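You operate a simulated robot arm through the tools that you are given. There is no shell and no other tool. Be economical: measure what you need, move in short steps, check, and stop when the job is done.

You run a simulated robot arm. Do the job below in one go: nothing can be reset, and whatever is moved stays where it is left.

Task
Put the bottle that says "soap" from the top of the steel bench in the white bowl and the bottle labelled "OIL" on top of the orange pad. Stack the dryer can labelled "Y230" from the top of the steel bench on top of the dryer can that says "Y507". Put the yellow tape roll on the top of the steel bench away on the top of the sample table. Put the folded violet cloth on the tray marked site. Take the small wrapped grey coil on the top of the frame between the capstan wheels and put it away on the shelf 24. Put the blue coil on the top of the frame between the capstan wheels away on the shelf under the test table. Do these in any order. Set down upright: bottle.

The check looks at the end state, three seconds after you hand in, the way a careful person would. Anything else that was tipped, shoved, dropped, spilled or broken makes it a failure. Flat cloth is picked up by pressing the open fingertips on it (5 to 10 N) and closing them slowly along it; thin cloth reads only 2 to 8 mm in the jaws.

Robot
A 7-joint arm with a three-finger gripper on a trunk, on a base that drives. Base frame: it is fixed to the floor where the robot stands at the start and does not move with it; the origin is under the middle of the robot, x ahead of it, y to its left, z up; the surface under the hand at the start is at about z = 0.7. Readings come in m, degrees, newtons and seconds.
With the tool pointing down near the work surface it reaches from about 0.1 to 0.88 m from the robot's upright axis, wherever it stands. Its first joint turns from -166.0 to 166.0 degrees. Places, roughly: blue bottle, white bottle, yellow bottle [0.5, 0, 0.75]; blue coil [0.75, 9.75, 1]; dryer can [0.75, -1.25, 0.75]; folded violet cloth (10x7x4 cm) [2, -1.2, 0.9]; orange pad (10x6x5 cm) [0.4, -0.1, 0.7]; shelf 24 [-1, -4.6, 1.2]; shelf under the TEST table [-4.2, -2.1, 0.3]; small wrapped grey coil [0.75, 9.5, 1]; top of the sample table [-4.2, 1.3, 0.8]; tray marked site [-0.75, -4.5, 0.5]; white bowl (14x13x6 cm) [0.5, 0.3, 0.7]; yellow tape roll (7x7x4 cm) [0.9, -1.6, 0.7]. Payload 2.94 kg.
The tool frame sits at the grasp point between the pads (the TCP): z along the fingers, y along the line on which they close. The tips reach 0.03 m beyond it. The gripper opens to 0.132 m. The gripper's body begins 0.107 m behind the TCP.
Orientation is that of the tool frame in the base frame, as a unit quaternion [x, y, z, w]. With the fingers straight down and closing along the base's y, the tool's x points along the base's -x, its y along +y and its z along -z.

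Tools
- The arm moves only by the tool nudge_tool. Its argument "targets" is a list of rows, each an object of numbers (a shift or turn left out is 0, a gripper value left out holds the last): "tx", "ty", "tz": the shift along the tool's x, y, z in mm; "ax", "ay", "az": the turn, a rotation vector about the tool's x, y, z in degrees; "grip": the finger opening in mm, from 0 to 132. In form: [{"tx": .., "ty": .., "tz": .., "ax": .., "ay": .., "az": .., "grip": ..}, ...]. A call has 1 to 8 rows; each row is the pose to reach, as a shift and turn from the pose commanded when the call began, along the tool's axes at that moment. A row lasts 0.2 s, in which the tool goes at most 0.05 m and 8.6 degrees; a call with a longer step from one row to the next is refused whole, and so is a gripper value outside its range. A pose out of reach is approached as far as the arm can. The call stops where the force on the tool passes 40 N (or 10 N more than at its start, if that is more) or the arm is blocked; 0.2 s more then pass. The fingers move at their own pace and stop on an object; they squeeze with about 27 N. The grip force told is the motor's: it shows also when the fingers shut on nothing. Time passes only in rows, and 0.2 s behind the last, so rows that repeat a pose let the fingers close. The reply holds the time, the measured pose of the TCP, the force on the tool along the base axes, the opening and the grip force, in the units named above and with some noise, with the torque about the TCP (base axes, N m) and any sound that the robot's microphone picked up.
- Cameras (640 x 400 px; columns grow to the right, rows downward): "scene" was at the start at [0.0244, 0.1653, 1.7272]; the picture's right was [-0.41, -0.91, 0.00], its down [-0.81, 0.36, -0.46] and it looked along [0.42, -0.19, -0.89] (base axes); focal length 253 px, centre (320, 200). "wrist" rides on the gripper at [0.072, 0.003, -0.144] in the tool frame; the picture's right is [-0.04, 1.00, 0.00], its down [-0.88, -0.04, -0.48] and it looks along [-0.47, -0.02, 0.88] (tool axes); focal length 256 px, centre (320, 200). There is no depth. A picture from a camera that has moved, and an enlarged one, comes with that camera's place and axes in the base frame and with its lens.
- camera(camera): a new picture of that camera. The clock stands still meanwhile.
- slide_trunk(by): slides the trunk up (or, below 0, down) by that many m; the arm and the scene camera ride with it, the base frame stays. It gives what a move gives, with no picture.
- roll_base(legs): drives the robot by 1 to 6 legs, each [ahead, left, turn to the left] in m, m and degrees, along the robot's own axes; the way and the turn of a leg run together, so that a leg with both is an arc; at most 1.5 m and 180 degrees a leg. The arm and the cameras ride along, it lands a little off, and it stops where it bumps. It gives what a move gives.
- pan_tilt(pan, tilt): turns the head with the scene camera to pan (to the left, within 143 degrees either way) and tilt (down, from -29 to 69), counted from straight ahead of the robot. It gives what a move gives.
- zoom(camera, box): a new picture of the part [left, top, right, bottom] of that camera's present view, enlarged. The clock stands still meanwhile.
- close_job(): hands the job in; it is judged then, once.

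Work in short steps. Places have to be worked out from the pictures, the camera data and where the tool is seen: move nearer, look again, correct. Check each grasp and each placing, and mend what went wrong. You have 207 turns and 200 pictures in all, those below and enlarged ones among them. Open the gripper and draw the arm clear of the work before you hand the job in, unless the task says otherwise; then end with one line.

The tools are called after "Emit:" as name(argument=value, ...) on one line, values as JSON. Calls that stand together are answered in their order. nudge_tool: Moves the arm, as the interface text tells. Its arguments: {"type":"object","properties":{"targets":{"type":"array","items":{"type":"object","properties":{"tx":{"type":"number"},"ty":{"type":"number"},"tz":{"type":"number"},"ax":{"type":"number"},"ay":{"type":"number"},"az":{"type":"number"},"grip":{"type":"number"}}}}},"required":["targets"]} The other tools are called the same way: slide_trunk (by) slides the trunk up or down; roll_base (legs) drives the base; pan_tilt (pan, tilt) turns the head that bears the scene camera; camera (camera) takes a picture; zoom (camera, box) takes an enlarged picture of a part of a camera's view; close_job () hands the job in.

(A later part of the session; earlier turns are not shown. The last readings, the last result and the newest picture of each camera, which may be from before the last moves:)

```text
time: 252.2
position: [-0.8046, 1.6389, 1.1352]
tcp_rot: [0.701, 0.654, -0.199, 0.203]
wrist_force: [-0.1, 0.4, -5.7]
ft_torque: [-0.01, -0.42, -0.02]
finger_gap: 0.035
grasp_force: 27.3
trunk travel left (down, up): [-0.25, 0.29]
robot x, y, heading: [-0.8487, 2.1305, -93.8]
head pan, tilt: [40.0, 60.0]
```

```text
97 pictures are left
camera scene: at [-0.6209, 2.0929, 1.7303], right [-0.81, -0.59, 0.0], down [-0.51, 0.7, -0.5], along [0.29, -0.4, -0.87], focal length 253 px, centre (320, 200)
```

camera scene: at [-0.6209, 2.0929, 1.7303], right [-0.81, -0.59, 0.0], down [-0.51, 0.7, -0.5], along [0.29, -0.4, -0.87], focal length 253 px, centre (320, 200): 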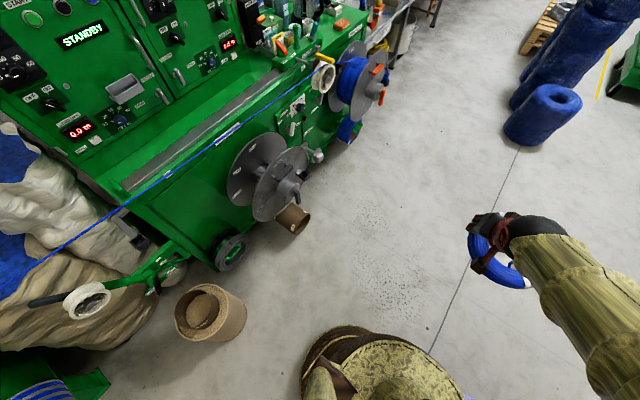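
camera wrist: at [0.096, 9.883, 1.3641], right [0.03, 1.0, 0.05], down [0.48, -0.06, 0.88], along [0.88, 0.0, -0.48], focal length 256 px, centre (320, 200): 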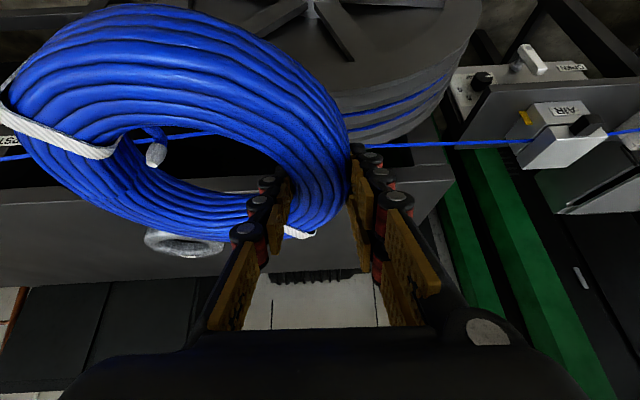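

The base touched the purple chair on its right side. I move left (away from it) 0.28 m and check the chair.

Emit:
roll_base(legs=[[0, 0.27, 0]])

Emit:
pan_tilt(pan=-75, tilt=45)

Emit:
camera(camera="scene")

```text
time: 254.2
position: [-0.5281, 1.6193, 1.1352]
tcp_rot: [0.701, 0.654, -0.199, 0.203]
wrist_force: [-0.4, -0.5, -6.1]
ft_torque: [0.06, -0.42, 0.0]
finger_gap: 0.035
grasp_force: 26.8
trunk travel left (down, up): [-0.25, 0.29]
robot x, y, heading: [-0.5674, 2.1104, -94.1]
head pan, tilt: [40.0, 60.0]
```

```text
time: 256.1
position: [-0.5288, 1.6188, 1.1349]
tcp_rot: [0.701, 0.654, -0.2, 0.203]
wrist_force: [-0.5, -0.1, -6.6]
ft_torque: [0.04, -0.43, -0.02]
finger_gap: 0.0351
grasp_force: 27.2
trunk travel left (down, up): [-0.25, 0.29]
robot x, y, heading: [-0.5697, 2.1092, -93.9]
head pan, tilt: [-75.0, 45.0]
```

```text
96 pictures are left
camera scene: at [-0.4623, 2.1116, 1.7498], right [-0.19, 0.98, 0.0], down [0.69, 0.14, -0.71], along [-0.69, -0.14, -0.71], focal length 253 px, centre (320, 200)
```

scene: 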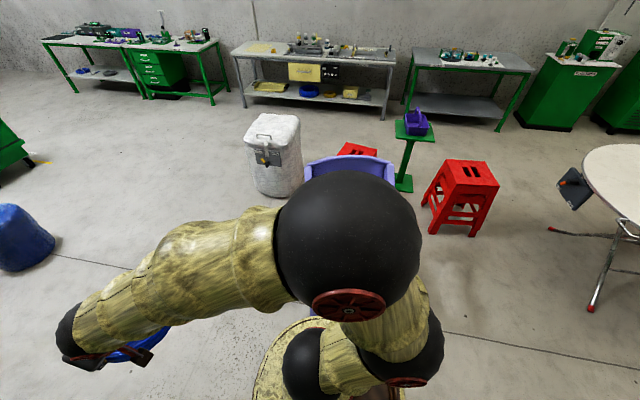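

The chair stands as before. I continue south and then west.

Emit:
roll_base(legs=[[1.4, 0.1, 4], [0.4, 0, 0], [0, -1.3, 0], [0, -1.1, 0], [0, 0, -45]])

Emit:
pan_tilt(pan=10, tilt=25)

Emit:
camera(camera="scene")

```text
time: 278.6
position: [-3.2409, -0.051, 1.1357]
tcp_rot: [0.89, 0.356, -0.259, 0.117]
wrist_force: [-1.0, 0.1, -5.8]
ft_torque: [-0.27, -0.27, -0.01]
finger_gap: 0.035
grasp_force: 26.8
trunk travel left (down, up): [-0.25, 0.29]
robot x, y, heading: [-2.9424, 0.339, -136.0]
head pan, tilt: [-75.0, 45.0]
```

```text
time: 280.2
position: [-3.2417, -0.0522, 1.1352]
tcp_rot: [0.89, 0.356, -0.259, 0.117]
wrist_force: [0.1, 0.2, -5.8]
ft_torque: [-0.26, -0.33, -0.01]
finger_gap: 0.0352
grasp_force: 27.0
trunk travel left (down, up): [-0.25, 0.29]
robot x, y, heading: [-2.9437, 0.3413, -136.3]
head pan, tilt: [10.0, 25.0]
```

```text
95 pictures are left
camera scene: at [-2.8494, 0.1489, 1.7803], right [-0.81, 0.59, 0.0], down [0.25, 0.34, -0.91], along [-0.54, -0.73, -0.42], focal length 253 px, centre (320, 200)
```

scene: 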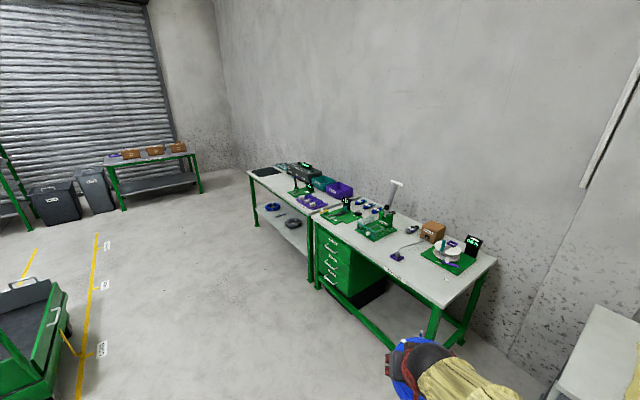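

I zoom in on the far table's shelf.

Emit:
zoom(camera="scene", box=[230, 150, 360, 260])

```text
3.64 times, centred on (295, 205) of scene
camera zoom: at [-2.8494, 0.1489, 1.7803], right [-0.81, 0.59, 0.0], down [0.25, 0.34, -0.91], along [-0.54, -0.73, -0.42], focal length 920 px, centre (411, 182)
```

zoom: 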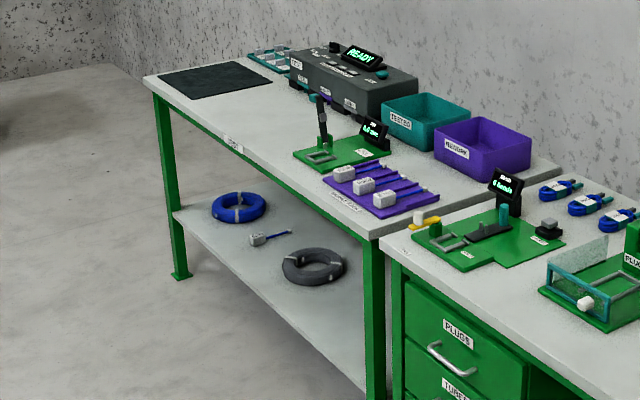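

Shelf under the TEST table has free space around (-4.03,-1.75), left of the right-hand leg; the dark coil is at y≈-2.09. I drive to face it at y≈-1.75.

Emit:
roll_base(legs=[[0, 0, -44], [0, 1.1, 0], [0, 1.0, 0]])

Emit:
pan_tilt(pan=0, tilt=40)

Emit:
camera(camera="scene")

```text
time: 292.7
position: [-3.3926, -1.8568, 1.1354]
tcp_rot: [0.958, 0.013, -0.285, 0.016]
wrist_force: [-0.1, -0.1, -6.5]
ft_torque: [-0.42, -0.06, -0.02]
finger_gap: 0.0351
grasp_force: 27.2
trunk travel left (down, up): [-0.25, 0.29]
robot x, y, heading: [-2.9122, -1.7666, -178.5]
head pan, tilt: [10.0, 25.0]
```

```text
time: 293.5
position: [-3.3934, -1.858, 1.1345]
tcp_rot: [0.959, 0.013, -0.283, 0.016]
wrist_force: [0.3, 0.9, -5.4]
ft_torque: [-0.41, -0.03, -0.01]
finger_gap: 0.0349
grasp_force: 27.4
trunk travel left (down, up): [-0.25, 0.29]
robot x, y, heading: [-2.9138, -1.7645, -178.3]
head pan, tilt: [0.0, 40.0]
```

```text
93 pictures are left
camera scene: at [-2.9636, -1.9567, 1.7571], right [-0.03, 1.0, 0.0], down [0.64, 0.02, -0.77], along [-0.77, -0.02, -0.64], focal length 253 px, centre (320, 200)
```

scene: 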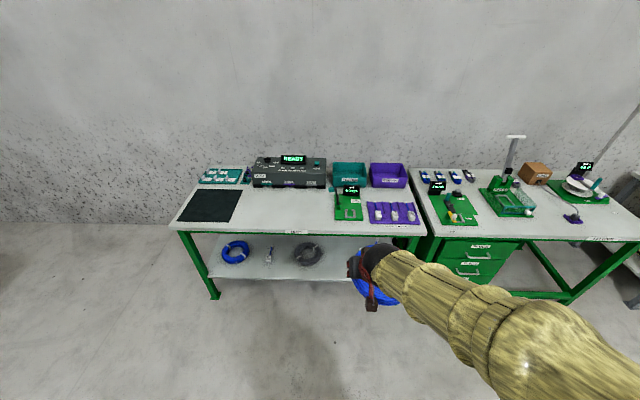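

Table front edge x≈-3.88, shelf front ≈-3.915. I drive 0.25 m closer, then lower the trunk and arm in front of the table.

Emit:
roll_base(legs=[[0.24, 0.0, -1.7]])

Emit:
slide_trunk(by=-0.25)

Emit:
nudge_tool(targets=[{"tx": 25, "tz": 38}, {"tx": 50, "tz": 76}, {"tx": 75, "tz": 114}, {"tx": 100, "tz": 152}, {"tx": 125, "tz": 190}, {"tx": 150, "tz": 228}, {"tx": 175, "tz": 266}, {"tx": 200, "tz": 304}])

Emit:
camera(camera="scene")

Emit:
camera(camera="wrist")

```text
time: 295.2
position: [-3.6379, -1.8419, 1.1356]
tcp_rot: [0.959, -0.004, -0.283, 0.011]
wrist_force: [-0.1, -0.2, -6.2]
ft_torque: [-0.42, -0.05, 0.02]
finger_gap: 0.035
grasp_force: 26.9
trunk travel left (down, up): [-0.25, 0.29]
robot x, y, heading: [-3.1511, -1.7659, 179.7]
head pan, tilt: [0.0, 40.0]
```

```text
time: 297.8
position: [-3.6388, -1.8413, 0.8854]
tcp_rot: [0.959, -0.004, -0.283, 0.011]
wrist_force: [0.1, -0.3, -5.4]
ft_torque: [-0.44, -0.04, -0.02]
finger_gap: 0.0355
grasp_force: 27.3
trunk travel left (down, up): [0.0, 0.54]
robot x, y, heading: [-3.15, -1.7722, 179.8]
head pan, tilt: [0.0, 40.0]
```

```text
time: 299.6
position: [-3.6345, -1.8558, 0.5193]
tcp_rot: [0.959, -0.005, -0.283, 0.007]
wrist_force: [-0.4, -0.8, -4.8]
ft_torque: [-0.42, -0.06, 0.0]
finger_gap: 0.0352
grasp_force: 26.6
trunk travel left (down, up): [0.0, 0.54]
robot x, y, heading: [-3.1519, -1.7685, 179.7]
head pan, tilt: [0.0, 40.0]
```

```text
92 pictures are left
camera scene: at [-3.2112, -1.9575, 1.5071], right [0.01, 1.0, 0.0], down [0.64, 0.0, -0.77], along [-0.77, 0.0, -0.64], focal length 253 px, centre (320, 200)
```

scene: 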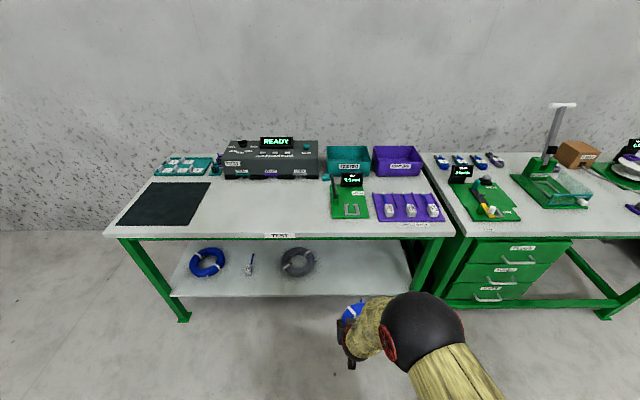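

```text
91 pictures are left
camera wrist: at [-3.4956, -1.8579, 0.5995], right [-0.04, -1.0, 0.04], down [-0.48, 0.06, 0.88], along [-0.88, 0.02, -0.48], focal length 256 px, centre (320, 200)
```

wrist: 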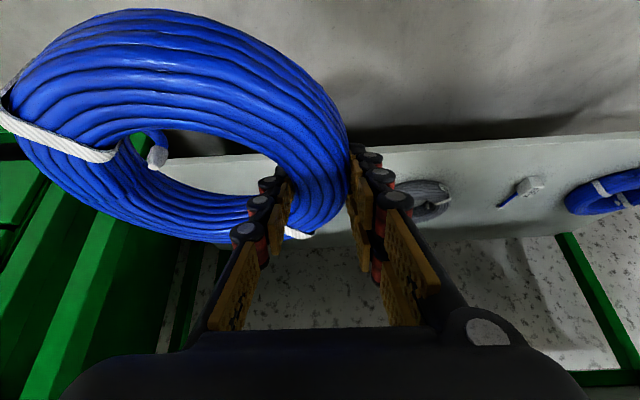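

Label "TEST" confirmed. I lower to z≈0.43, shift toward y≈-1.80, then drive 0.2 m ahead (coil still in front of the shelf).

Emit:
nudge_tool(targets=[{"tx": 25, "ty": -25, "tz": 32}, {"tx": 50, "ty": -50, "tz": 72}, {"tx": 50, "ty": -53, "tz": 76}, {"tx": 50, "ty": -53, "tz": 76}])

Emit:
roll_base(legs=[[0.1, 0, 0]])

Emit:
camera(camera="scene")

Emit:
camera(camera="wrist")

```text
refused: row 2 steps farther than a row can; nothing moved
```

```text
time: 300.8
position: [-3.7326, -1.8517, 0.5188]
tcp_rot: [0.959, -0.006, -0.283, 0.006]
wrist_force: [0.2, 0.1, -5.4]
ft_torque: [-0.42, -0.05, -0.04]
finger_gap: 0.035
grasp_force: 27.1
trunk travel left (down, up): [0.0, 0.54]
robot x, y, heading: [-3.251, -1.7678, 179.6]
head pan, tilt: [0.0, 40.0]
```

```text
90 pictures are left
camera scene: at [-3.3104, -1.957, 1.507], right [0.01, 1.0, 0.0], down [0.64, 0.0, -0.77], along [-0.77, 0.01, -0.64], focal length 253 px, centre (320, 200)
```

scene: 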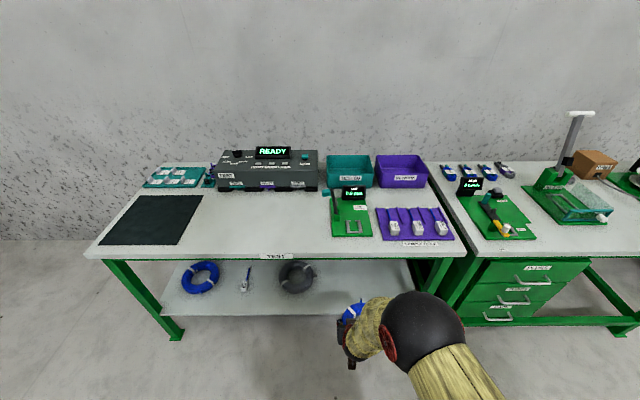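

```text
89 pictures are left
camera wrist: at [-3.5939, -1.8563, 0.5998], right [-0.04, -1.0, 0.04], down [-0.48, 0.05, 0.88], along [-0.88, 0.02, -0.48], focal length 256 px, centre (320, 200)
```

wrist: 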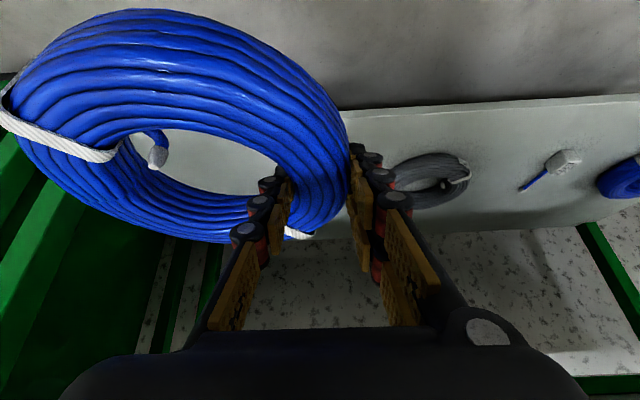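

Now I lower with legal steps.

Emit:
nudge_tool(targets=[{"tx": 16, "ty": -15, "tz": 25}, {"tx": 32, "ty": -32, "tz": 50}, {"tx": 49, "ty": -50, "tz": 75}, {"tx": 49, "ty": -53, "tz": 75}])

Emit:
camera(camera="wrist")

Emit:
zoom(camera="scene", box=[250, 240, 450, 365])

```text
time: 301.8
position: [-3.7455, -1.8106, 0.4326]
tcp_rot: [0.962, 0.001, -0.274, -0.02]
wrist_force: [0.1, 0.2, -7.1]
ft_torque: [-0.44, -0.02, 0.02]
finger_gap: 0.0353
grasp_force: 26.8
out of reach, approached as far as the arm can: row 1, 2, 3, 4
trunk travel left (down, up): [0.0, 0.54]
robot x, y, heading: [-3.2487, -1.7706, 179.5]
head pan, tilt: [0.0, 40.0]
```

```text
88 pictures are left
camera wrist: at [-3.6086, -1.8178, 0.5151], right [-0.05, -1.0, -0.02], down [-0.49, 0.01, 0.87], along [-0.87, 0.05, -0.49], focal length 256 px, centre (320, 200)
```

wrist: 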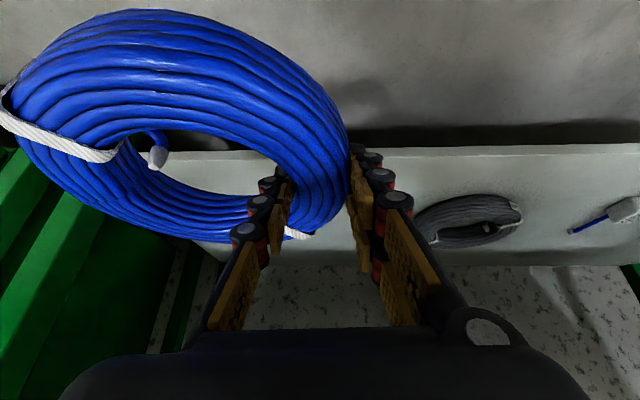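

```text
3.20 times, centred on (350, 302) of scene
camera zoom: at [-3.3109, -1.9568, 1.5071], right [0.01, 1.0, 0.0], down [0.64, 0.0, -0.77], along [-0.77, 0.01, -0.64], focal length 809 px, centre (224, -128)
```

zoom: 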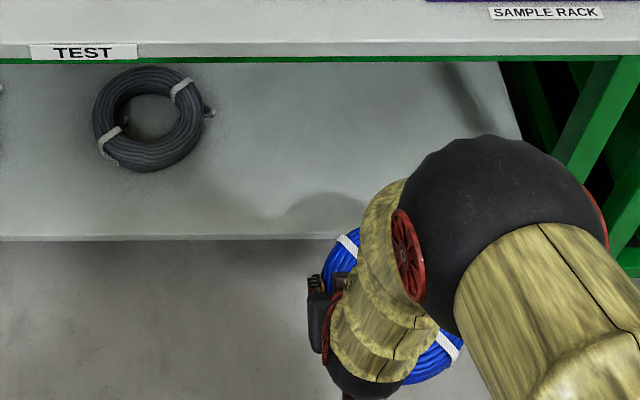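

The elbow hangs close to the table edge here, so I back the base 0.08 m and extend the arm further instead, in stages.

Emit:
roll_base(legs=[[-0.08, 0, 0]])

Emit:
nudge_tool(targets=[{"tx": -31, "tz": 20}, {"tx": -63, "tz": 41}, {"tx": -94, "tz": 61}, {"tx": -126, "tz": 82}, {"tx": -126, "tz": 82}])

Emit:
camera(camera="scene")

Emit:
camera(camera="wrist")

```text
time: 302.8
position: [-3.6626, -1.811, 0.4323]
tcp_rot: [0.961, 0.002, -0.275, -0.02]
wrist_force: [-0.4, 0.1, -6.4]
ft_torque: [-0.45, -0.03, 0.02]
finger_gap: 0.0356
grasp_force: 26.9
trunk travel left (down, up): [0.0, 0.54]
robot x, y, heading: [-3.1711, -1.7705, 179.8]
head pan, tilt: [0.0, 40.0]
```

```text
time: 304.0
position: [-3.8126, -1.8094, 0.4288]
tcp_rot: [0.962, 0.002, -0.274, -0.019]
wrist_force: [-0.4, 0.2, -6.2]
ft_torque: [-0.42, -0.03, -0.02]
finger_gap: 0.0351
grasp_force: 26.1
trunk travel left (down, up): [0.0, 0.54]
robot x, y, heading: [-3.1675, -1.7719, 179.7]
head pan, tilt: [0.0, 40.0]
```

```text
86 pictures are left
camera scene: at [-3.2283, -1.9576, 1.507], right [0.0, 1.0, 0.0], down [0.64, 0.0, -0.77], along [-0.77, 0.0, -0.64], focal length 253 px, centre (320, 200)
```

scene: 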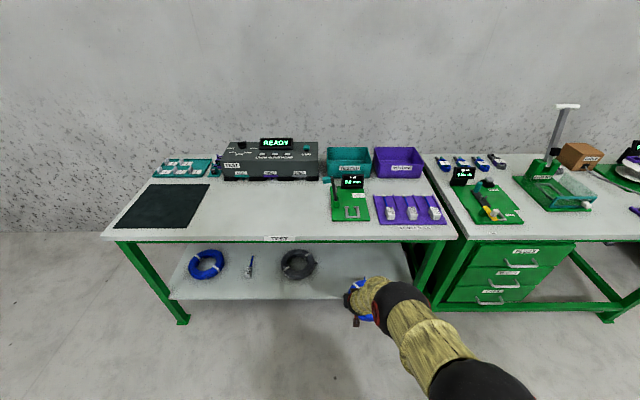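

```text
85 pictures are left
camera wrist: at [-3.6763, -1.8169, 0.5118], right [-0.04, -1.0, -0.02], down [-0.5, 0.01, 0.87], along [-0.87, 0.04, -0.5], focal length 256 px, centre (320, 200)
```

wrist: 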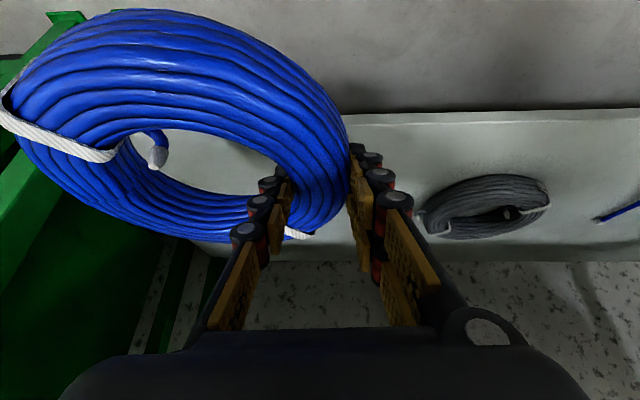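

Wrist ball rides ~0.12 m behind and ~0.21 m above the TCP, so I must go in low. I lower to TCP z≈0.37 here (coil still in front of the shelf edge).

Emit:
nudge_tool(targets=[{"tx": 10, "tz": 15}, {"tx": 20, "tz": 31}, {"tx": 32, "tz": 49}, {"tx": 32, "tz": 49}])

Emit:
camera(camera="wrist")

Emit:
zoom(camera="scene", box=[300, 220, 460, 340])

```text
time: 305.0
position: [-3.8102, -1.8087, 0.3731]
tcp_rot: [0.961, 0.002, -0.275, -0.019]
wrist_force: [0.0, 0.4, -6.1]
ft_torque: [-0.42, -0.02, -0.01]
finger_gap: 0.0351
grasp_force: 27.1
trunk travel left (down, up): [0.0, 0.54]
robot x, y, heading: [-3.1675, -1.7674, 179.8]
head pan, tilt: [0.0, 40.0]
```

```text
84 pictures are left
camera wrist: at [-3.6744, -1.8155, 0.4552], right [-0.04, -1.0, -0.02], down [-0.49, 0.01, 0.87], along [-0.87, 0.05, -0.49], focal length 256 px, centre (320, 200)
```

wrist: 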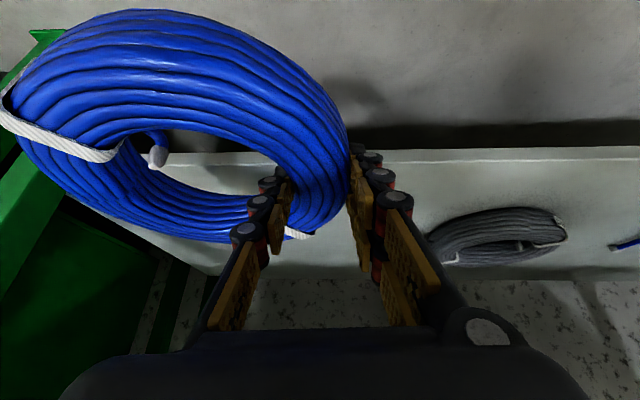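

```text
3.33 times, centred on (380, 280) of scene
camera zoom: at [-3.2283, -1.9576, 1.507], right [0.0, 1.0, 0.0], down [0.64, 0.0, -0.77], along [-0.77, 0.0, -0.64], focal length 843 px, centre (120, -67)
```

zoom: 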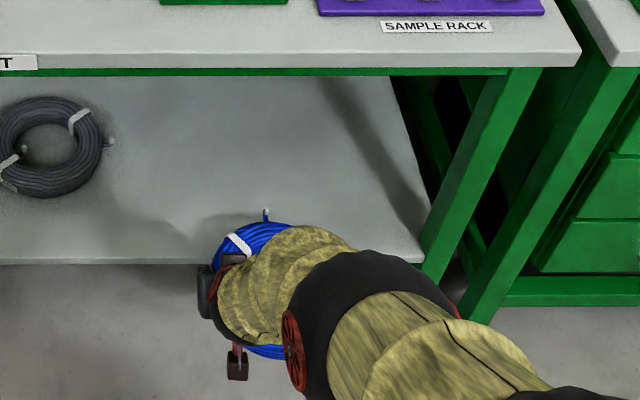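

Advancing 0.16 m under the table at this height.

Emit:
nudge_tool(targets=[{"tx": -34, "tz": 21}, {"tx": -68, "tz": 42}, {"tx": -102, "tz": 63}, {"tx": -136, "tz": 84}, {"tx": -136, "tz": 84}])

Emit:
camera(camera="wrist")

Emit:
zoom(camera="scene", box=[300, 200, 460, 320])

```text
time: 306.2
position: [-3.9722, -1.8064, 0.3714]
tcp_rot: [0.962, 0.002, -0.274, -0.02]
wrist_force: [0.1, 1.1, -5.6]
ft_torque: [-0.46, -0.06, 0.02]
finger_gap: 0.0348
grasp_force: 26.6
trunk travel left (down, up): [0.0, 0.54]
robot x, y, heading: [-3.1678, -1.768, 179.6]
head pan, tilt: [0.0, 40.0]
```

```text
82 pictures are left
camera wrist: at [-3.8353, -1.8138, 0.4537], right [-0.04, -1.0, -0.02], down [-0.5, 0.01, 0.87], along [-0.87, 0.05, -0.5], focal length 256 px, centre (320, 200)
```

wrist: 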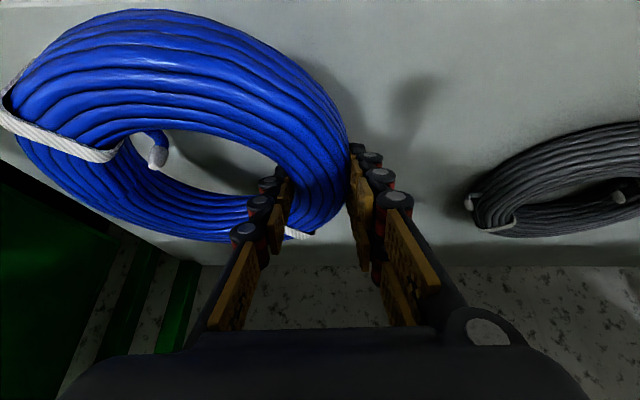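

```text
3.33 times, centred on (380, 260) of scene
camera zoom: at [-3.2284, -1.9576, 1.507], right [0.0, 1.0, 0.0], down [0.64, 0.0, -0.77], along [-0.77, 0.0, -0.64], focal length 843 px, centre (120, 0)
```

zoom: 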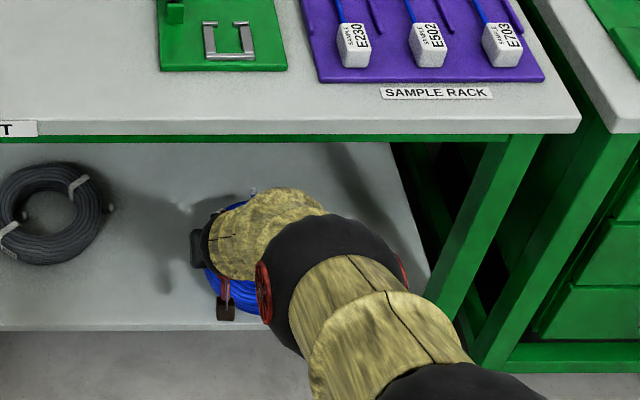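

Clear so far. I advance another 0.06 m and lower slightly.

Emit:
nudge_tool(targets=[{"tx": -15, "tz": 12}, {"tx": -32, "tz": 24}, {"tx": -46, "tz": 40}, {"tx": -46, "tz": 40}])

Emit:
camera(camera="wrist")

Emit:
zoom(camera="scene", box=[300, 200, 460, 320])

```text
time: 307.2
position: [-4.0334, -1.8067, 0.3579]
tcp_rot: [0.961, 0.003, -0.274, -0.019]
wrist_force: [-0.3, 0.1, -6.4]
ft_torque: [-0.41, -0.02, 0.02]
finger_gap: 0.0349
grasp_force: 26.9
trunk travel left (down, up): [0.0, 0.54]
robot x, y, heading: [-3.1663, -1.768, 179.7]
head pan, tilt: [0.0, 40.0]
```

```text
80 pictures are left
camera wrist: at [-3.8953, -1.8137, 0.4417], right [-0.04, -1.0, -0.02], down [-0.5, 0.01, 0.87], along [-0.87, 0.04, -0.5], focal length 256 px, centre (320, 200)
```

wrist: 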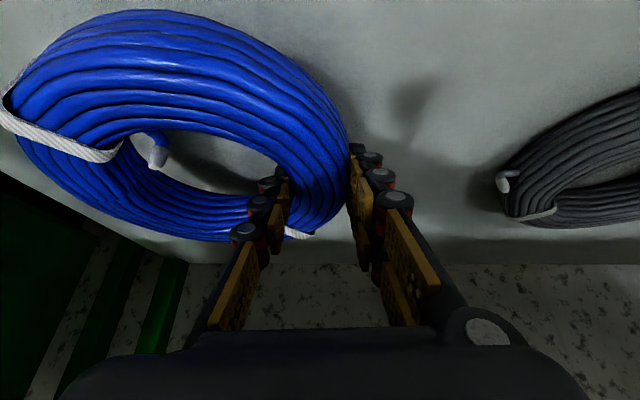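

```text
3.33 times, centred on (380, 260) of scene
camera zoom: at [-3.2286, -1.9576, 1.507], right [0.0, 1.0, 0.0], down [0.64, 0.0, -0.77], along [-0.77, 0.0, -0.64], focal length 843 px, centre (120, 0)
```

zoom: 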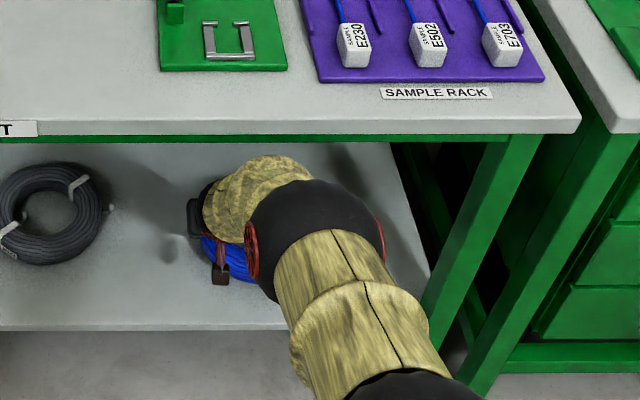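

The coil is over the shelf with margin. I lower step by step feeling for contact.

Emit:
nudge_tool(targets=[{"tx": 4, "tz": 6}, {"tx": 8, "tz": 12}, {"tx": 11, "tz": 17}])

Emit:
nudge_tool(targets=[{"tx": 2.5, "tz": 4}, {"tx": 5, "tz": 8}])

```text
time: 308.0
position: [-4.0316, -1.8048, 0.3412]
tcp_rot: [0.961, 0.002, -0.275, -0.019]
wrist_force: [-0.3, -0.4, -6.0]
ft_torque: [-0.44, -0.02, -0.01]
finger_gap: 0.0351
grasp_force: 26.5
trunk travel left (down, up): [0.0, 0.54]
robot x, y, heading: [-3.1689, -1.7721, 179.6]
head pan, tilt: [0.0, 40.0]
```

```text
time: 308.6
position: [-4.0285, -1.8041, 0.3302]
tcp_rot: [0.962, 0.002, -0.274, -0.02]
wrist_force: [0.4, -0.2, -6.1]
ft_torque: [-0.41, -0.11, 0.04]
finger_gap: 0.035
grasp_force: 27.0
trunk travel left (down, up): [0.0, 0.54]
robot x, y, heading: [-3.1663, -1.7658, 179.9]
head pan, tilt: [0.0, 40.0]
```

Emit:
nudge_tool(targets=[{"tx": 2.5, "tz": 4}, {"tx": 5, "tz": 8}])

Emit:
nudge_tool(targets=[{"tx": 2.5, "tz": 4}, {"tx": 5, "tz": 8}])

Emit:
camera(camera="wrist")

```text
time: 309.2
position: [-4.0311, -1.8049, 0.3221]
tcp_rot: [0.962, 0.002, -0.274, -0.02]
wrist_force: [-0.4, 0.4, -5.8]
ft_torque: [-0.46, -0.04, -0.03]
finger_gap: 0.035
grasp_force: 27.3
trunk travel left (down, up): [0.0, 0.54]
robot x, y, heading: [-3.1672, -1.7681, 179.6]
head pan, tilt: [0.0, 40.0]
```

```text
time: 309.8
position: [-4.0349, -1.8042, 0.319]
tcp_rot: [0.96, 0.002, -0.28, -0.018]
wrist_force: [1.7, 1.5, 18.7]
ft_torque: [-0.77, -0.05, 0.0]
finger_gap: 0.0355
grasp_force: 27.3
trunk travel left (down, up): [0.0, 0.54]
robot x, y, heading: [-3.1654, -1.7713, 179.9]
head pan, tilt: [0.0, 40.0]
```

```text
78 pictures are left
camera wrist: at [-3.8978, -1.8115, 0.4006], right [-0.04, -1.0, -0.01], down [-0.49, 0.01, 0.87], along [-0.87, 0.04, -0.49], focal length 256 px, centre (320, 200)
```

wrist: 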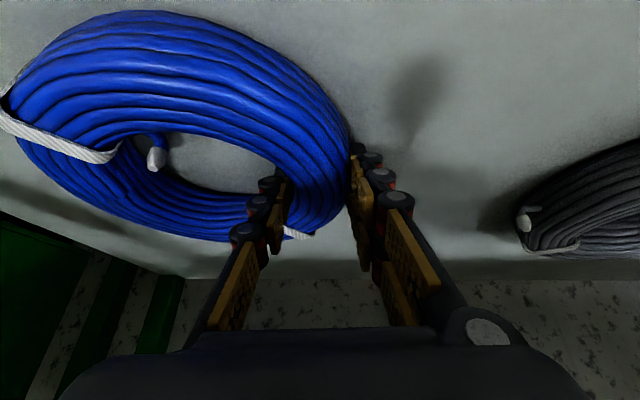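

Contact felt. I ease up 1.5 mm, open to 68 mm, slide back along the tool axis 55 mm, then check.

Emit:
nudge_tool(targets=[{"tx": -0.8, "tz": -1.3}, {"tx": -0.8, "tz": -1.3, "grip": 50}, {"tx": -0.8, "tz": -1.3, "grip": 68}, {"tx": -0.8, "tz": -1.3, "grip": 68}, {"tx": -0.8, "tz": -25}, {"tx": -0.8, "tz": -45}, {"tx": -0.8, "tz": -57}, {"tx": -0.8, "tz": -57}])

Emit:
camera(camera="wrist")

```text
time: 311.6
position: [-4.0025, -1.8066, 0.3635]
tcp_rot: [0.961, 0.003, -0.275, -0.019]
wrist_force: [-0.2, -1.0, -0.7]
ft_torque: [0.01, -0.01, 0.03]
finger_gap: 0.0682
grasp_force: 0.0
trunk travel left (down, up): [0.0, 0.54]
robot x, y, heading: [-3.1666, -1.7707, 179.5]
head pan, tilt: [0.0, 40.0]
```

```text
77 pictures are left
camera wrist: at [-3.8659, -1.814, 0.4465], right [-0.04, -1.0, -0.02], down [-0.49, 0.01, 0.87], along [-0.87, 0.04, -0.49], focal length 256 px, centre (320, 200)
```

wrist: 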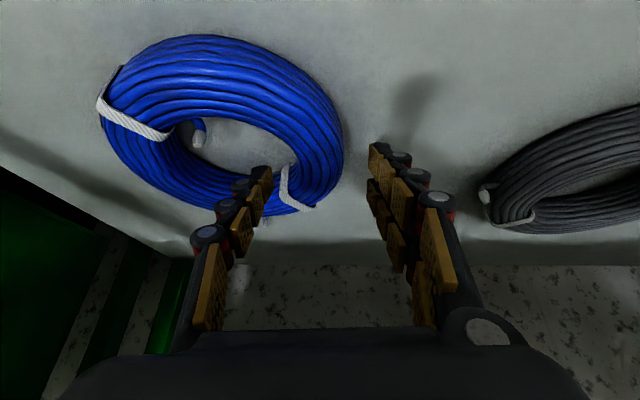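

The coil lies flat on the shelf and the fingers are free. I withdraw horizontally out from under the table.

Emit:
nudge_tool(targets=[{"tx": 10, "tz": -20}, {"tx": 45, "tz": -42}, {"tx": 80, "tz": -64}, {"tx": 115, "tz": -86}, {"tx": 150, "tz": -108}, {"tx": 185, "tz": -130}, {"tx": 215, "tz": -148}])

Emit:
camera(camera="scene")

```text
time: 313.2
position: [-3.7408, -1.8097, 0.3746]
tcp_rot: [0.961, 0.0, -0.275, -0.019]
wrist_force: [-0.4, -0.7, 0.0]
ft_torque: [0.04, -0.06, 0.02]
finger_gap: 0.0678
grasp_force: 0.1
trunk travel left (down, up): [0.0, 0.54]
robot x, y, heading: [-3.1681, -1.7672, 179.8]
head pan, tilt: [0.0, 40.0]
```

```text
76 pictures are left
camera scene: at [-3.228, -1.9577, 1.507], right [0.0, 1.0, 0.0], down [0.64, 0.0, -0.77], along [-0.77, 0.0, -0.64], focal length 253 px, centre (320, 200)
```

scene: 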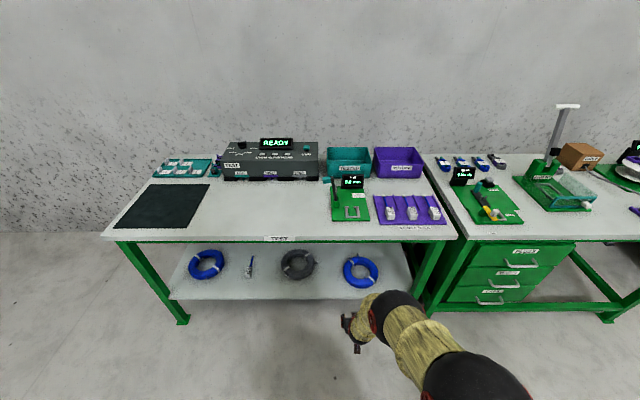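

Blue coil placed. Next the cloth (and a look at the rack on the way). I back off, raise trunk and arm, and look along the southern aisle.

Emit:
roll_base(legs=[[-0.3, 0, 0]])

Emit:
slide_trunk(by=0.25)

Emit:
nudge_tool(targets=[{"tx": -15, "tz": -42}, {"tx": -30, "tz": -84, "ay": 5}, {"tx": -45, "tz": -126, "ay": 12}, {"tx": -60, "tz": -168, "ay": 19}, {"tx": -75, "tz": -210, "ay": 26}, {"tx": -90, "tz": -252, "ay": 32}, {"tx": -90, "tz": -295, "ay": 32}, {"tx": -70, "tz": -335, "ay": 32}])

Emit:
roll_base(legs=[[0, 0, 90]])

Emit:
pan_tilt(pan=45, tilt=25)

Emit:
camera(camera="scene")

```text
time: 315.3
position: [-3.432, -1.8114, 0.374]
tcp_rot: [0.962, 0.003, -0.274, -0.019]
wrist_force: [-0.1, 0.2, -0.4]
ft_torque: [0.03, 0.01, 0.01]
finger_gap: 0.0682
grasp_force: 0.1
trunk travel left (down, up): [0.0, 0.54]
robot x, y, heading: [-2.8571, -1.7706, 179.6]
head pan, tilt: [0.0, 40.0]
```

```text
time: 317.9
position: [-3.4328, -1.8108, 0.624]
tcp_rot: [0.961, 0.003, -0.274, -0.02]
wrist_force: [0.5, -0.8, -0.4]
ft_torque: [-0.01, 0.03, -0.02]
finger_gap: 0.0678
grasp_force: 0.1
trunk travel left (down, up): [-0.25, 0.29]
robot x, y, heading: [-2.8591, -1.7698, 179.8]
head pan, tilt: [0.0, 40.0]
```

```text
time: 319.7
position: [-3.3138, -1.823, 0.9478]
tcp_rot: [1.0, -0.003, 0.0, -0.019]
wrist_force: [1.7, -0.3, -0.3]
ft_torque: [-0.01, 0.08, 0.0]
finger_gap: 0.0681
grasp_force: 0.0
out of reach, approached as far as the arm can: row 5
trunk travel left (down, up): [-0.25, 0.29]
robot x, y, heading: [-2.8581, -1.7697, 179.7]
head pan, tilt: [0.0, 40.0]
```

```text
time: 323.9
position: [-2.8125, -2.2262, 0.9453]
tcp_rot: [0.712, 0.702, -0.013, -0.014]
wrist_force: [1.0, -0.1, 0.6]
ft_torque: [-0.03, 0.01, -0.02]
finger_gap: 0.0678
grasp_force: 0.2
trunk travel left (down, up): [-0.25, 0.29]
robot x, y, heading: [-2.8618, -1.7696, -90.6]
head pan, tilt: [0.0, 40.0]
```

```text
time: 325.0
position: [-2.8138, -2.225, 0.9459]
tcp_rot: [0.714, 0.7, -0.013, -0.014]
wrist_force: [-0.1, -0.3, -0.3]
ft_torque: [0.0, 0.04, 0.03]
finger_gap: 0.0678
grasp_force: 0.1
trunk travel left (down, up): [-0.25, 0.29]
robot x, y, heading: [-2.8635, -1.7685, -90.8]
head pan, tilt: [45.0, 25.0]
```

```text
75 pictures are left
camera scene: at [-2.6098, -1.8087, 1.7803], right [-0.72, -0.7, 0.0], down [-0.29, 0.3, -0.91], along [0.63, -0.65, -0.42], focal length 253 px, centre (320, 200)
```

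scene: 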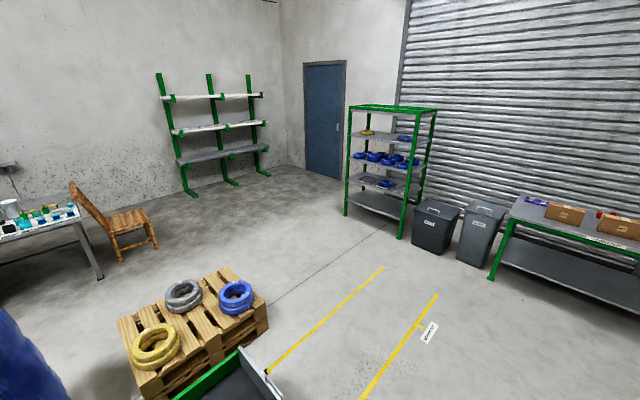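

Corridor along y≈-3.35 is open between pallet and rack. I drive there and east to about x=0.6, then look.

Emit:
roll_base(legs=[[0.8, 0, 0.7], [0.8, 0, 0], [0, 1.5, 0], [0, 1.5, 0], [0, 0.5, 90]])

Emit:
pan_tilt(pan=25, tilt=25)

Emit:
camera(camera="scene")

```text
time: 351.1
position: [0.9424, -3.0193, 0.9465]
tcp_rot: [0.014, 1.0, -0.019, -0.002]
wrist_force: [-0.3, 0.0, 0.4]
ft_torque: [0.03, 0.04, -0.02]
finger_gap: 0.0678
grasp_force: 0.0
trunk travel left (down, up): [-0.25, 0.29]
robot x, y, heading: [0.4866, -3.0655, -1.3]
head pan, tilt: [45.0, 25.0]
cut short: leg 5
```

```text
time: 351.9
position: [0.9432, -3.0198, 0.9478]
tcp_rot: [0.013, 1.0, -0.019, -0.001]
wrist_force: [0.7, -0.1, -0.6]
ft_torque: [-0.04, 0.02, 0.03]
finger_gap: 0.068
grasp_force: 0.1
trunk travel left (down, up): [-0.25, 0.29]
robot x, y, heading: [0.4876, -3.0645, -1.4]
head pan, tilt: [25.0, 25.0]
```

```text
74 pictures are left
camera scene: at [0.5426, -2.8343, 1.7804], right [0.4, -0.92, 0.0], down [-0.39, -0.17, -0.91], along [0.83, 0.36, -0.42], focal length 253 px, centre (320, 200)
```

scene: 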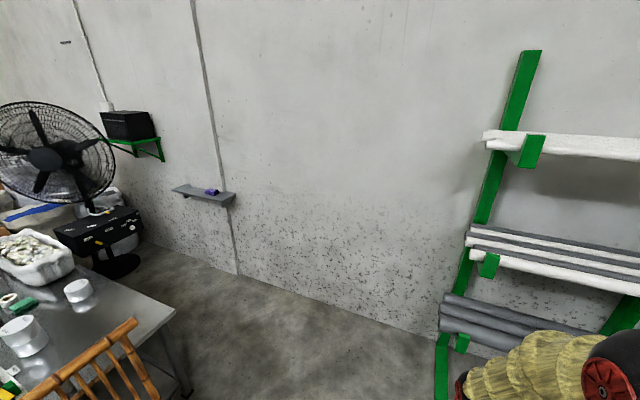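

The cloth is on the wall shelf at about (2.04,-1.12). I raise the tool, turn to +y, and go diagonally round the chair and bench corner to (1.45,-1.6).

Emit:
nudge_tool(targets=[{"tz": -45, "tx": 15}, {"tz": -90, "tx": 30}, {"tz": -135, "tx": 45}, {"tz": -180, "tx": 60}, {"tz": -215, "tx": 75}])

Emit:
roll_base(legs=[[0, 0, 91.3], [0.67, -0.96, 0], [0.75, 0, 0]])

Emit:
pan_tilt(pan=-35, tilt=45)

Emit:
camera(camera="scene")

```text
time: 353.1
position: [0.8686, -3.0106, 1.1614]
tcp_rot: [0.012, 1.0, -0.019, -0.001]
wrist_force: [0.2, 0.1, 0.3]
ft_torque: [-0.01, -0.04, 0.01]
finger_gap: 0.0679
grasp_force: 0.1
trunk travel left (down, up): [-0.25, 0.29]
robot x, y, heading: [0.4821, -3.0675, -1.6]
head pan, tilt: [25.0, 25.0]
```

```text
time: 366.6
position: [1.4029, -1.2527, 1.1603]
tcp_rot: [-0.688, 0.726, -0.015, 0.013]
wrist_force: [0.2, 0.6, 0.8]
ft_torque: [-0.06, -0.01, 0.0]
finger_gap: 0.0683
grasp_force: 0.0
trunk travel left (down, up): [-0.25, 0.29]
robot x, y, heading: [1.449, -1.6317, 87.1]
head pan, tilt: [25.0, 25.0]
```

```text
time: 367.9
position: [1.4037, -1.2539, 1.1601]
tcp_rot: [-0.689, 0.725, -0.014, 0.012]
wrist_force: [0.3, 0.1, -0.2]
ft_torque: [0.0, -0.01, -0.02]
finger_gap: 0.0679
grasp_force: 0.1
trunk travel left (down, up): [-0.25, 0.29]
robot x, y, heading: [1.443, -1.636, 87.0]
head pan, tilt: [-35.0, 45.0]
```

```text
73 pictures are left
camera scene: at [1.3018, -1.591, 1.7498], right [0.79, -0.61, 0.0], down [-0.43, -0.56, -0.71], along [0.43, 0.56, -0.71], focal length 253 px, centre (320, 200)
```

scene: 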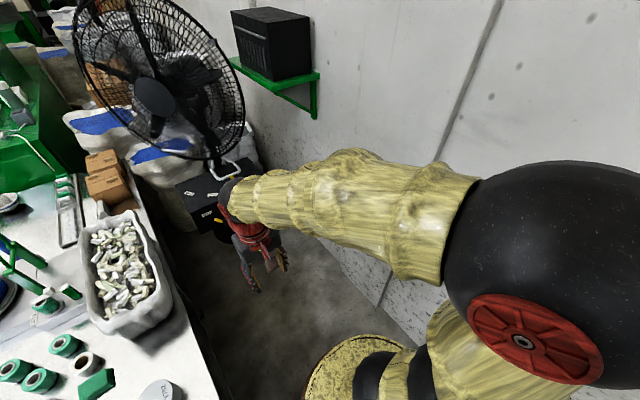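

Now I turn right to face the cloth (heading ≈40°).

Emit:
roll_base(legs=[[0, 0, -47]])

Emit:
pan_tilt(pan=5, tilt=55)

Emit:
camera(camera="scene")

Emit:
camera(camera="wrist")

```text
time: 370.3
position: [1.691, -1.3375, 1.1596]
tcp_rot: [-0.352, 0.936, -0.018, 0.005]
wrist_force: [0.5, -0.4, 0.3]
ft_torque: [0.0, 0.02, 0.02]
finger_gap: 0.0681
grasp_force: 0.1
trunk travel left (down, up): [-0.25, 0.29]
robot x, y, heading: [1.4496, -1.6334, 41.4]
head pan, tilt: [-35.0, 45.0]
```

```text
time: 371.4
position: [1.6899, -1.3375, 1.1602]
tcp_rot: [-0.352, 0.936, -0.019, 0.006]
wrist_force: [-1.1, 0.7, -0.5]
ft_torque: [0.06, -0.02, 0.02]
finger_gap: 0.0681
grasp_force: 0.1
trunk travel left (down, up): [-0.25, 0.29]
robot x, y, heading: [1.4461, -1.6374, 41.4]
head pan, tilt: [5.0, 55.0]
```

```text
72 pictures are left
camera scene: at [1.3449, -1.4601, 1.7364], right [0.72, -0.69, 0.0], down [-0.57, -0.59, -0.57], along [0.4, 0.41, -0.82], focal length 253 px, centre (320, 200)
```

scene: 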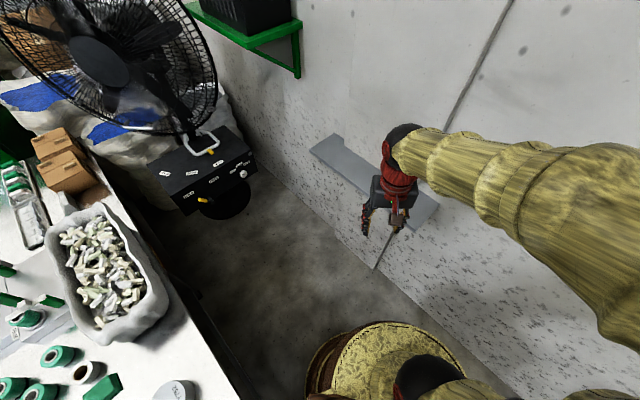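

```text
71 pictures are left
camera wrist: at [1.631, -1.3788, 1.3032], right [-0.63, 0.78, -0.04], down [0.67, 0.57, 0.48], along [0.39, 0.27, -0.88], focal length 256 px, centre (320, 200)
```

wrist: 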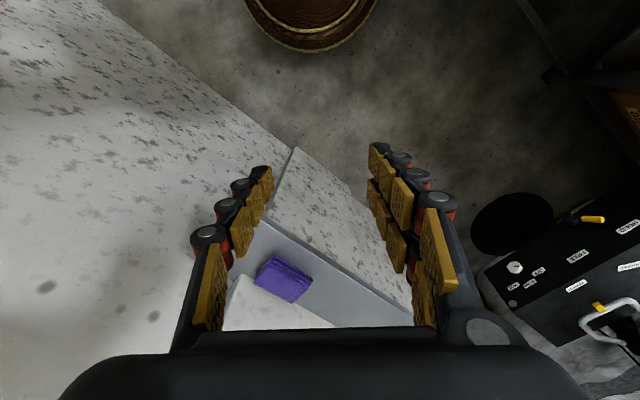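

The cloth lies at about (2.00,-1.195), long side along y, close to the wall. I rotate the tool so that it closes along y and move above it with fingers open.

Emit:
nudge_tool(targets=[{"tx": -41, "ty": -12, "tz": 10, "az": 6, "grip": 132}, {"tx": -82, "ty": -24, "tz": 20, "az": 12}, {"tx": -123, "ty": -36, "tz": 30, "az": 18}, {"tx": -164, "ty": -48, "tz": 40, "az": 24}, {"tx": -205, "ty": -60, "tz": 50, "az": 30}, {"tx": -246, "ty": -72, "tz": 60, "az": 36}, {"tx": -287, "ty": -84, "tz": 70, "az": 41.4}, {"tx": -327, "ty": -98, "tz": 80, "az": 41.4}])

Emit:
camera(camera="wrist")

Emit:
camera(camera="scene")

```text
time: 373.2
position: [2.0032, -1.1967, 1.0814]
tcp_rot: [0.001, 1.0, -0.015, 0.011]
wrist_force: [0.0, 0.1, -0.2]
ft_torque: [-0.01, 0.0, -0.01]
finger_gap: 0.1316
grasp_force: 0.0
trunk travel left (down, up): [-0.25, 0.29]
robot x, y, heading: [1.4476, -1.6392, 41.3]
head pan, tilt: [5.0, 55.0]
```

```text
70 pictures are left
camera wrist: at [1.9263, -1.189, 1.2226], right [0.05, 1.0, -0.03], down [0.87, -0.03, 0.5], along [0.5, -0.05, -0.87], focal length 256 px, centre (320, 200)
```

wrist: 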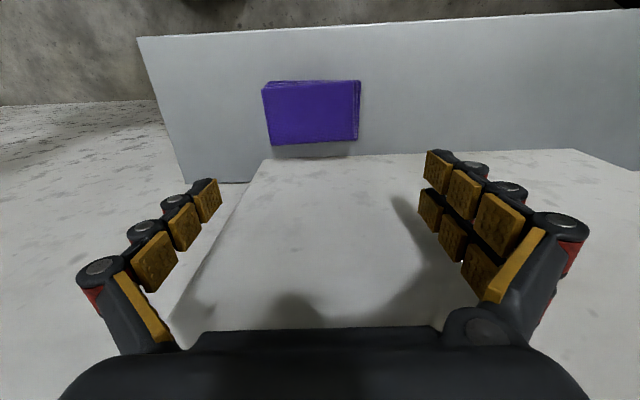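

```text
69 pictures are left
camera scene: at [1.3461, -1.4593, 1.7363], right [0.72, -0.69, 0.0], down [-0.57, -0.59, -0.57], along [0.4, 0.41, -0.82], focal length 253 px, centre (320, 200)
```

scene: 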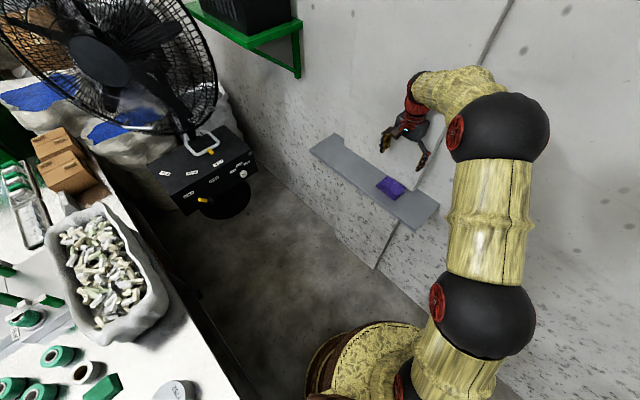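

Cloth centre is about (1.981,-1.206). I go over it and down to just above.

Emit:
nudge_tool(targets=[{"tx": 20, "ty": -9, "tz": 25}, {"tx": 22, "ty": -9, "tz": 65}, {"tx": 22, "ty": -9, "tz": 105}, {"tx": 22, "ty": -9, "tz": 120}, {"tx": 22, "ty": -9, "tz": 120}])

Emit:
camera(camera="wrist")

Emit:
zoom(camera="scene", box=[320, 120, 480, 240])

```text
time: 374.4
position: [1.9827, -1.211, 0.9617]
tcp_rot: [0.001, 1.0, -0.015, 0.012]
wrist_force: [1.1, 0.3, -0.4]
ft_torque: [-0.02, -0.06, -0.04]
finger_gap: 0.132
grasp_force: 0.0
trunk travel left (down, up): [-0.25, 0.29]
robot x, y, heading: [1.4502, -1.6371, 41.3]
head pan, tilt: [5.0, 55.0]
```

```text
68 pictures are left
camera wrist: at [1.9061, -1.2025, 1.1019], right [0.05, 1.0, -0.03], down [0.87, -0.03, 0.5], along [0.5, -0.05, -0.87], focal length 256 px, centre (320, 200)
```

wrist: 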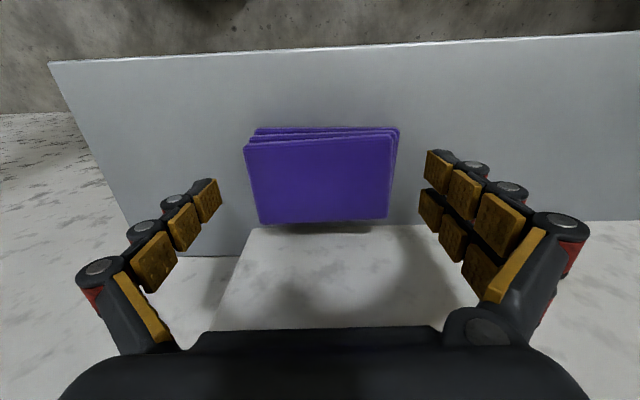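

```text
3.33 times, centred on (400, 180) of scene
camera zoom: at [1.3452, -1.4599, 1.7364], right [0.72, -0.69, 0.0], down [-0.56, -0.59, -0.57], along [0.4, 0.42, -0.82], focal length 843 px, centre (53, 267)
```

zoom: 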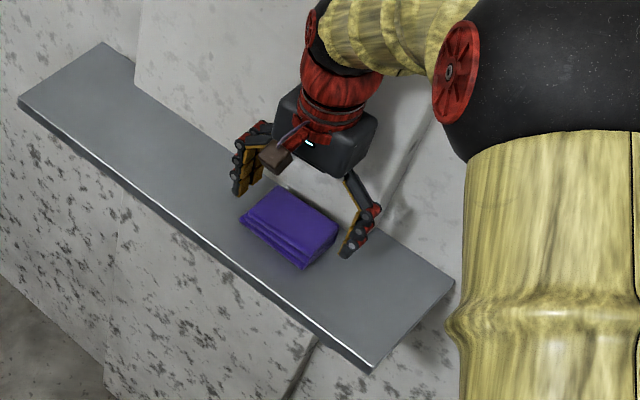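

Aligned. I lower to tips just above the shelf and close slowly along the cloth's length.

Emit:
nudge_tool(targets=[{"tz": 10}, {"tz": 20}, {"tz": 24}, {"tz": 24}])

Emit:
nudge_tool(targets=[{"grip": 115}, {"grip": 105}, {"grip": 95}, {"grip": 85}, {"grip": 75}, {"grip": 65}, {"grip": 65}, {"grip": 65}])

Emit:
camera(camera="wrist")

```text
time: 375.4
position: [1.9833, -1.2122, 0.9393]
tcp_rot: [0.001, 1.0, -0.015, 0.012]
wrist_force: [-0.2, -0.6, 0.7]
ft_torque: [0.02, 0.03, 0.03]
finger_gap: 0.132
grasp_force: 0.0
trunk travel left (down, up): [-0.25, 0.29]
robot x, y, heading: [1.4472, -1.6358, 41.5]
head pan, tilt: [5.0, 55.0]
```

```text
time: 377.2
position: [1.9853, -1.2071, 0.9436]
tcp_rot: [0.001, 1.0, -0.012, 0.016]
wrist_force: [0.5, 18.5, 35.3]
ft_torque: [2.1, 0.52, -0.29]
finger_gap: 0.0997
grasp_force: 27.3
trunk travel left (down, up): [-0.25, 0.29]
robot x, y, heading: [1.4497, -1.6351, 41.1]
head pan, tilt: [5.0, 55.0]
```

```text
66 pictures are left
camera wrist: at [1.9077, -1.2016, 1.0841], right [0.05, 1.0, -0.02], down [0.86, -0.03, 0.5], along [0.5, -0.04, -0.86], focal length 256 px, centre (320, 200)
```

wrist: 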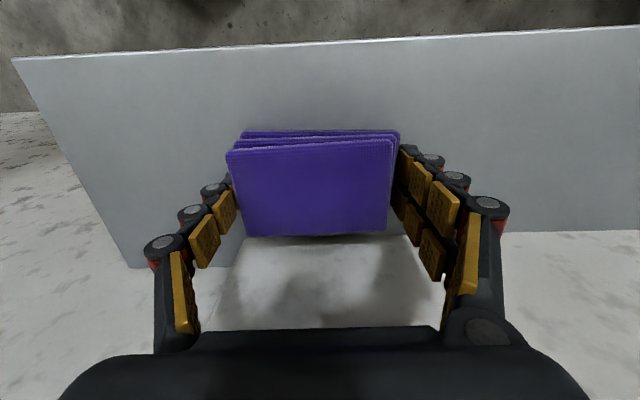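

The cloth is gripped as a block (100 mm, 27 N). I lift gently.

Emit:
nudge_tool(targets=[{"tz": -5}, {"tz": -20}, {"tz": -50}, {"tz": -90}, {"tz": -130}, {"tz": -130}])

Emit:
camera(camera="wrist")

```text
time: 378.6
position: [1.9809, -1.2058, 1.0686]
tcp_rot: [0.001, 1.0, -0.016, 0.011]
wrist_force: [-0.6, -0.2, -0.5]
ft_torque: [0.03, -0.01, -0.03]
finger_gap: 0.0992
grasp_force: 27.1
trunk travel left (down, up): [-0.25, 0.29]
robot x, y, heading: [1.4475, -1.6383, 41.8]
head pan, tilt: [5.0, 55.0]
```

```text
65 pictures are left
camera wrist: at [1.9051, -1.1988, 1.21], right [0.05, 1.0, -0.03], down [0.87, -0.02, 0.5], along [0.5, -0.05, -0.87], focal length 256 px, centre (320, 200)
```

wrist: 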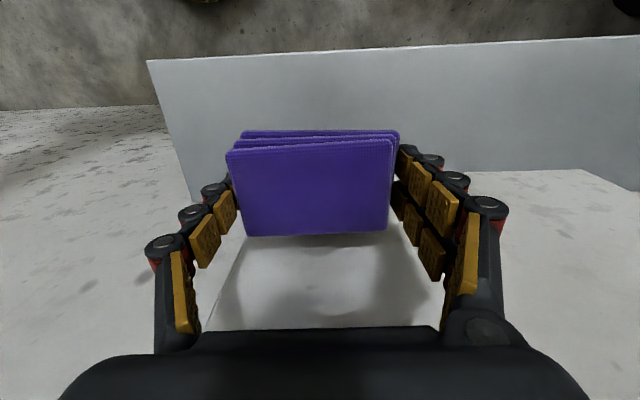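

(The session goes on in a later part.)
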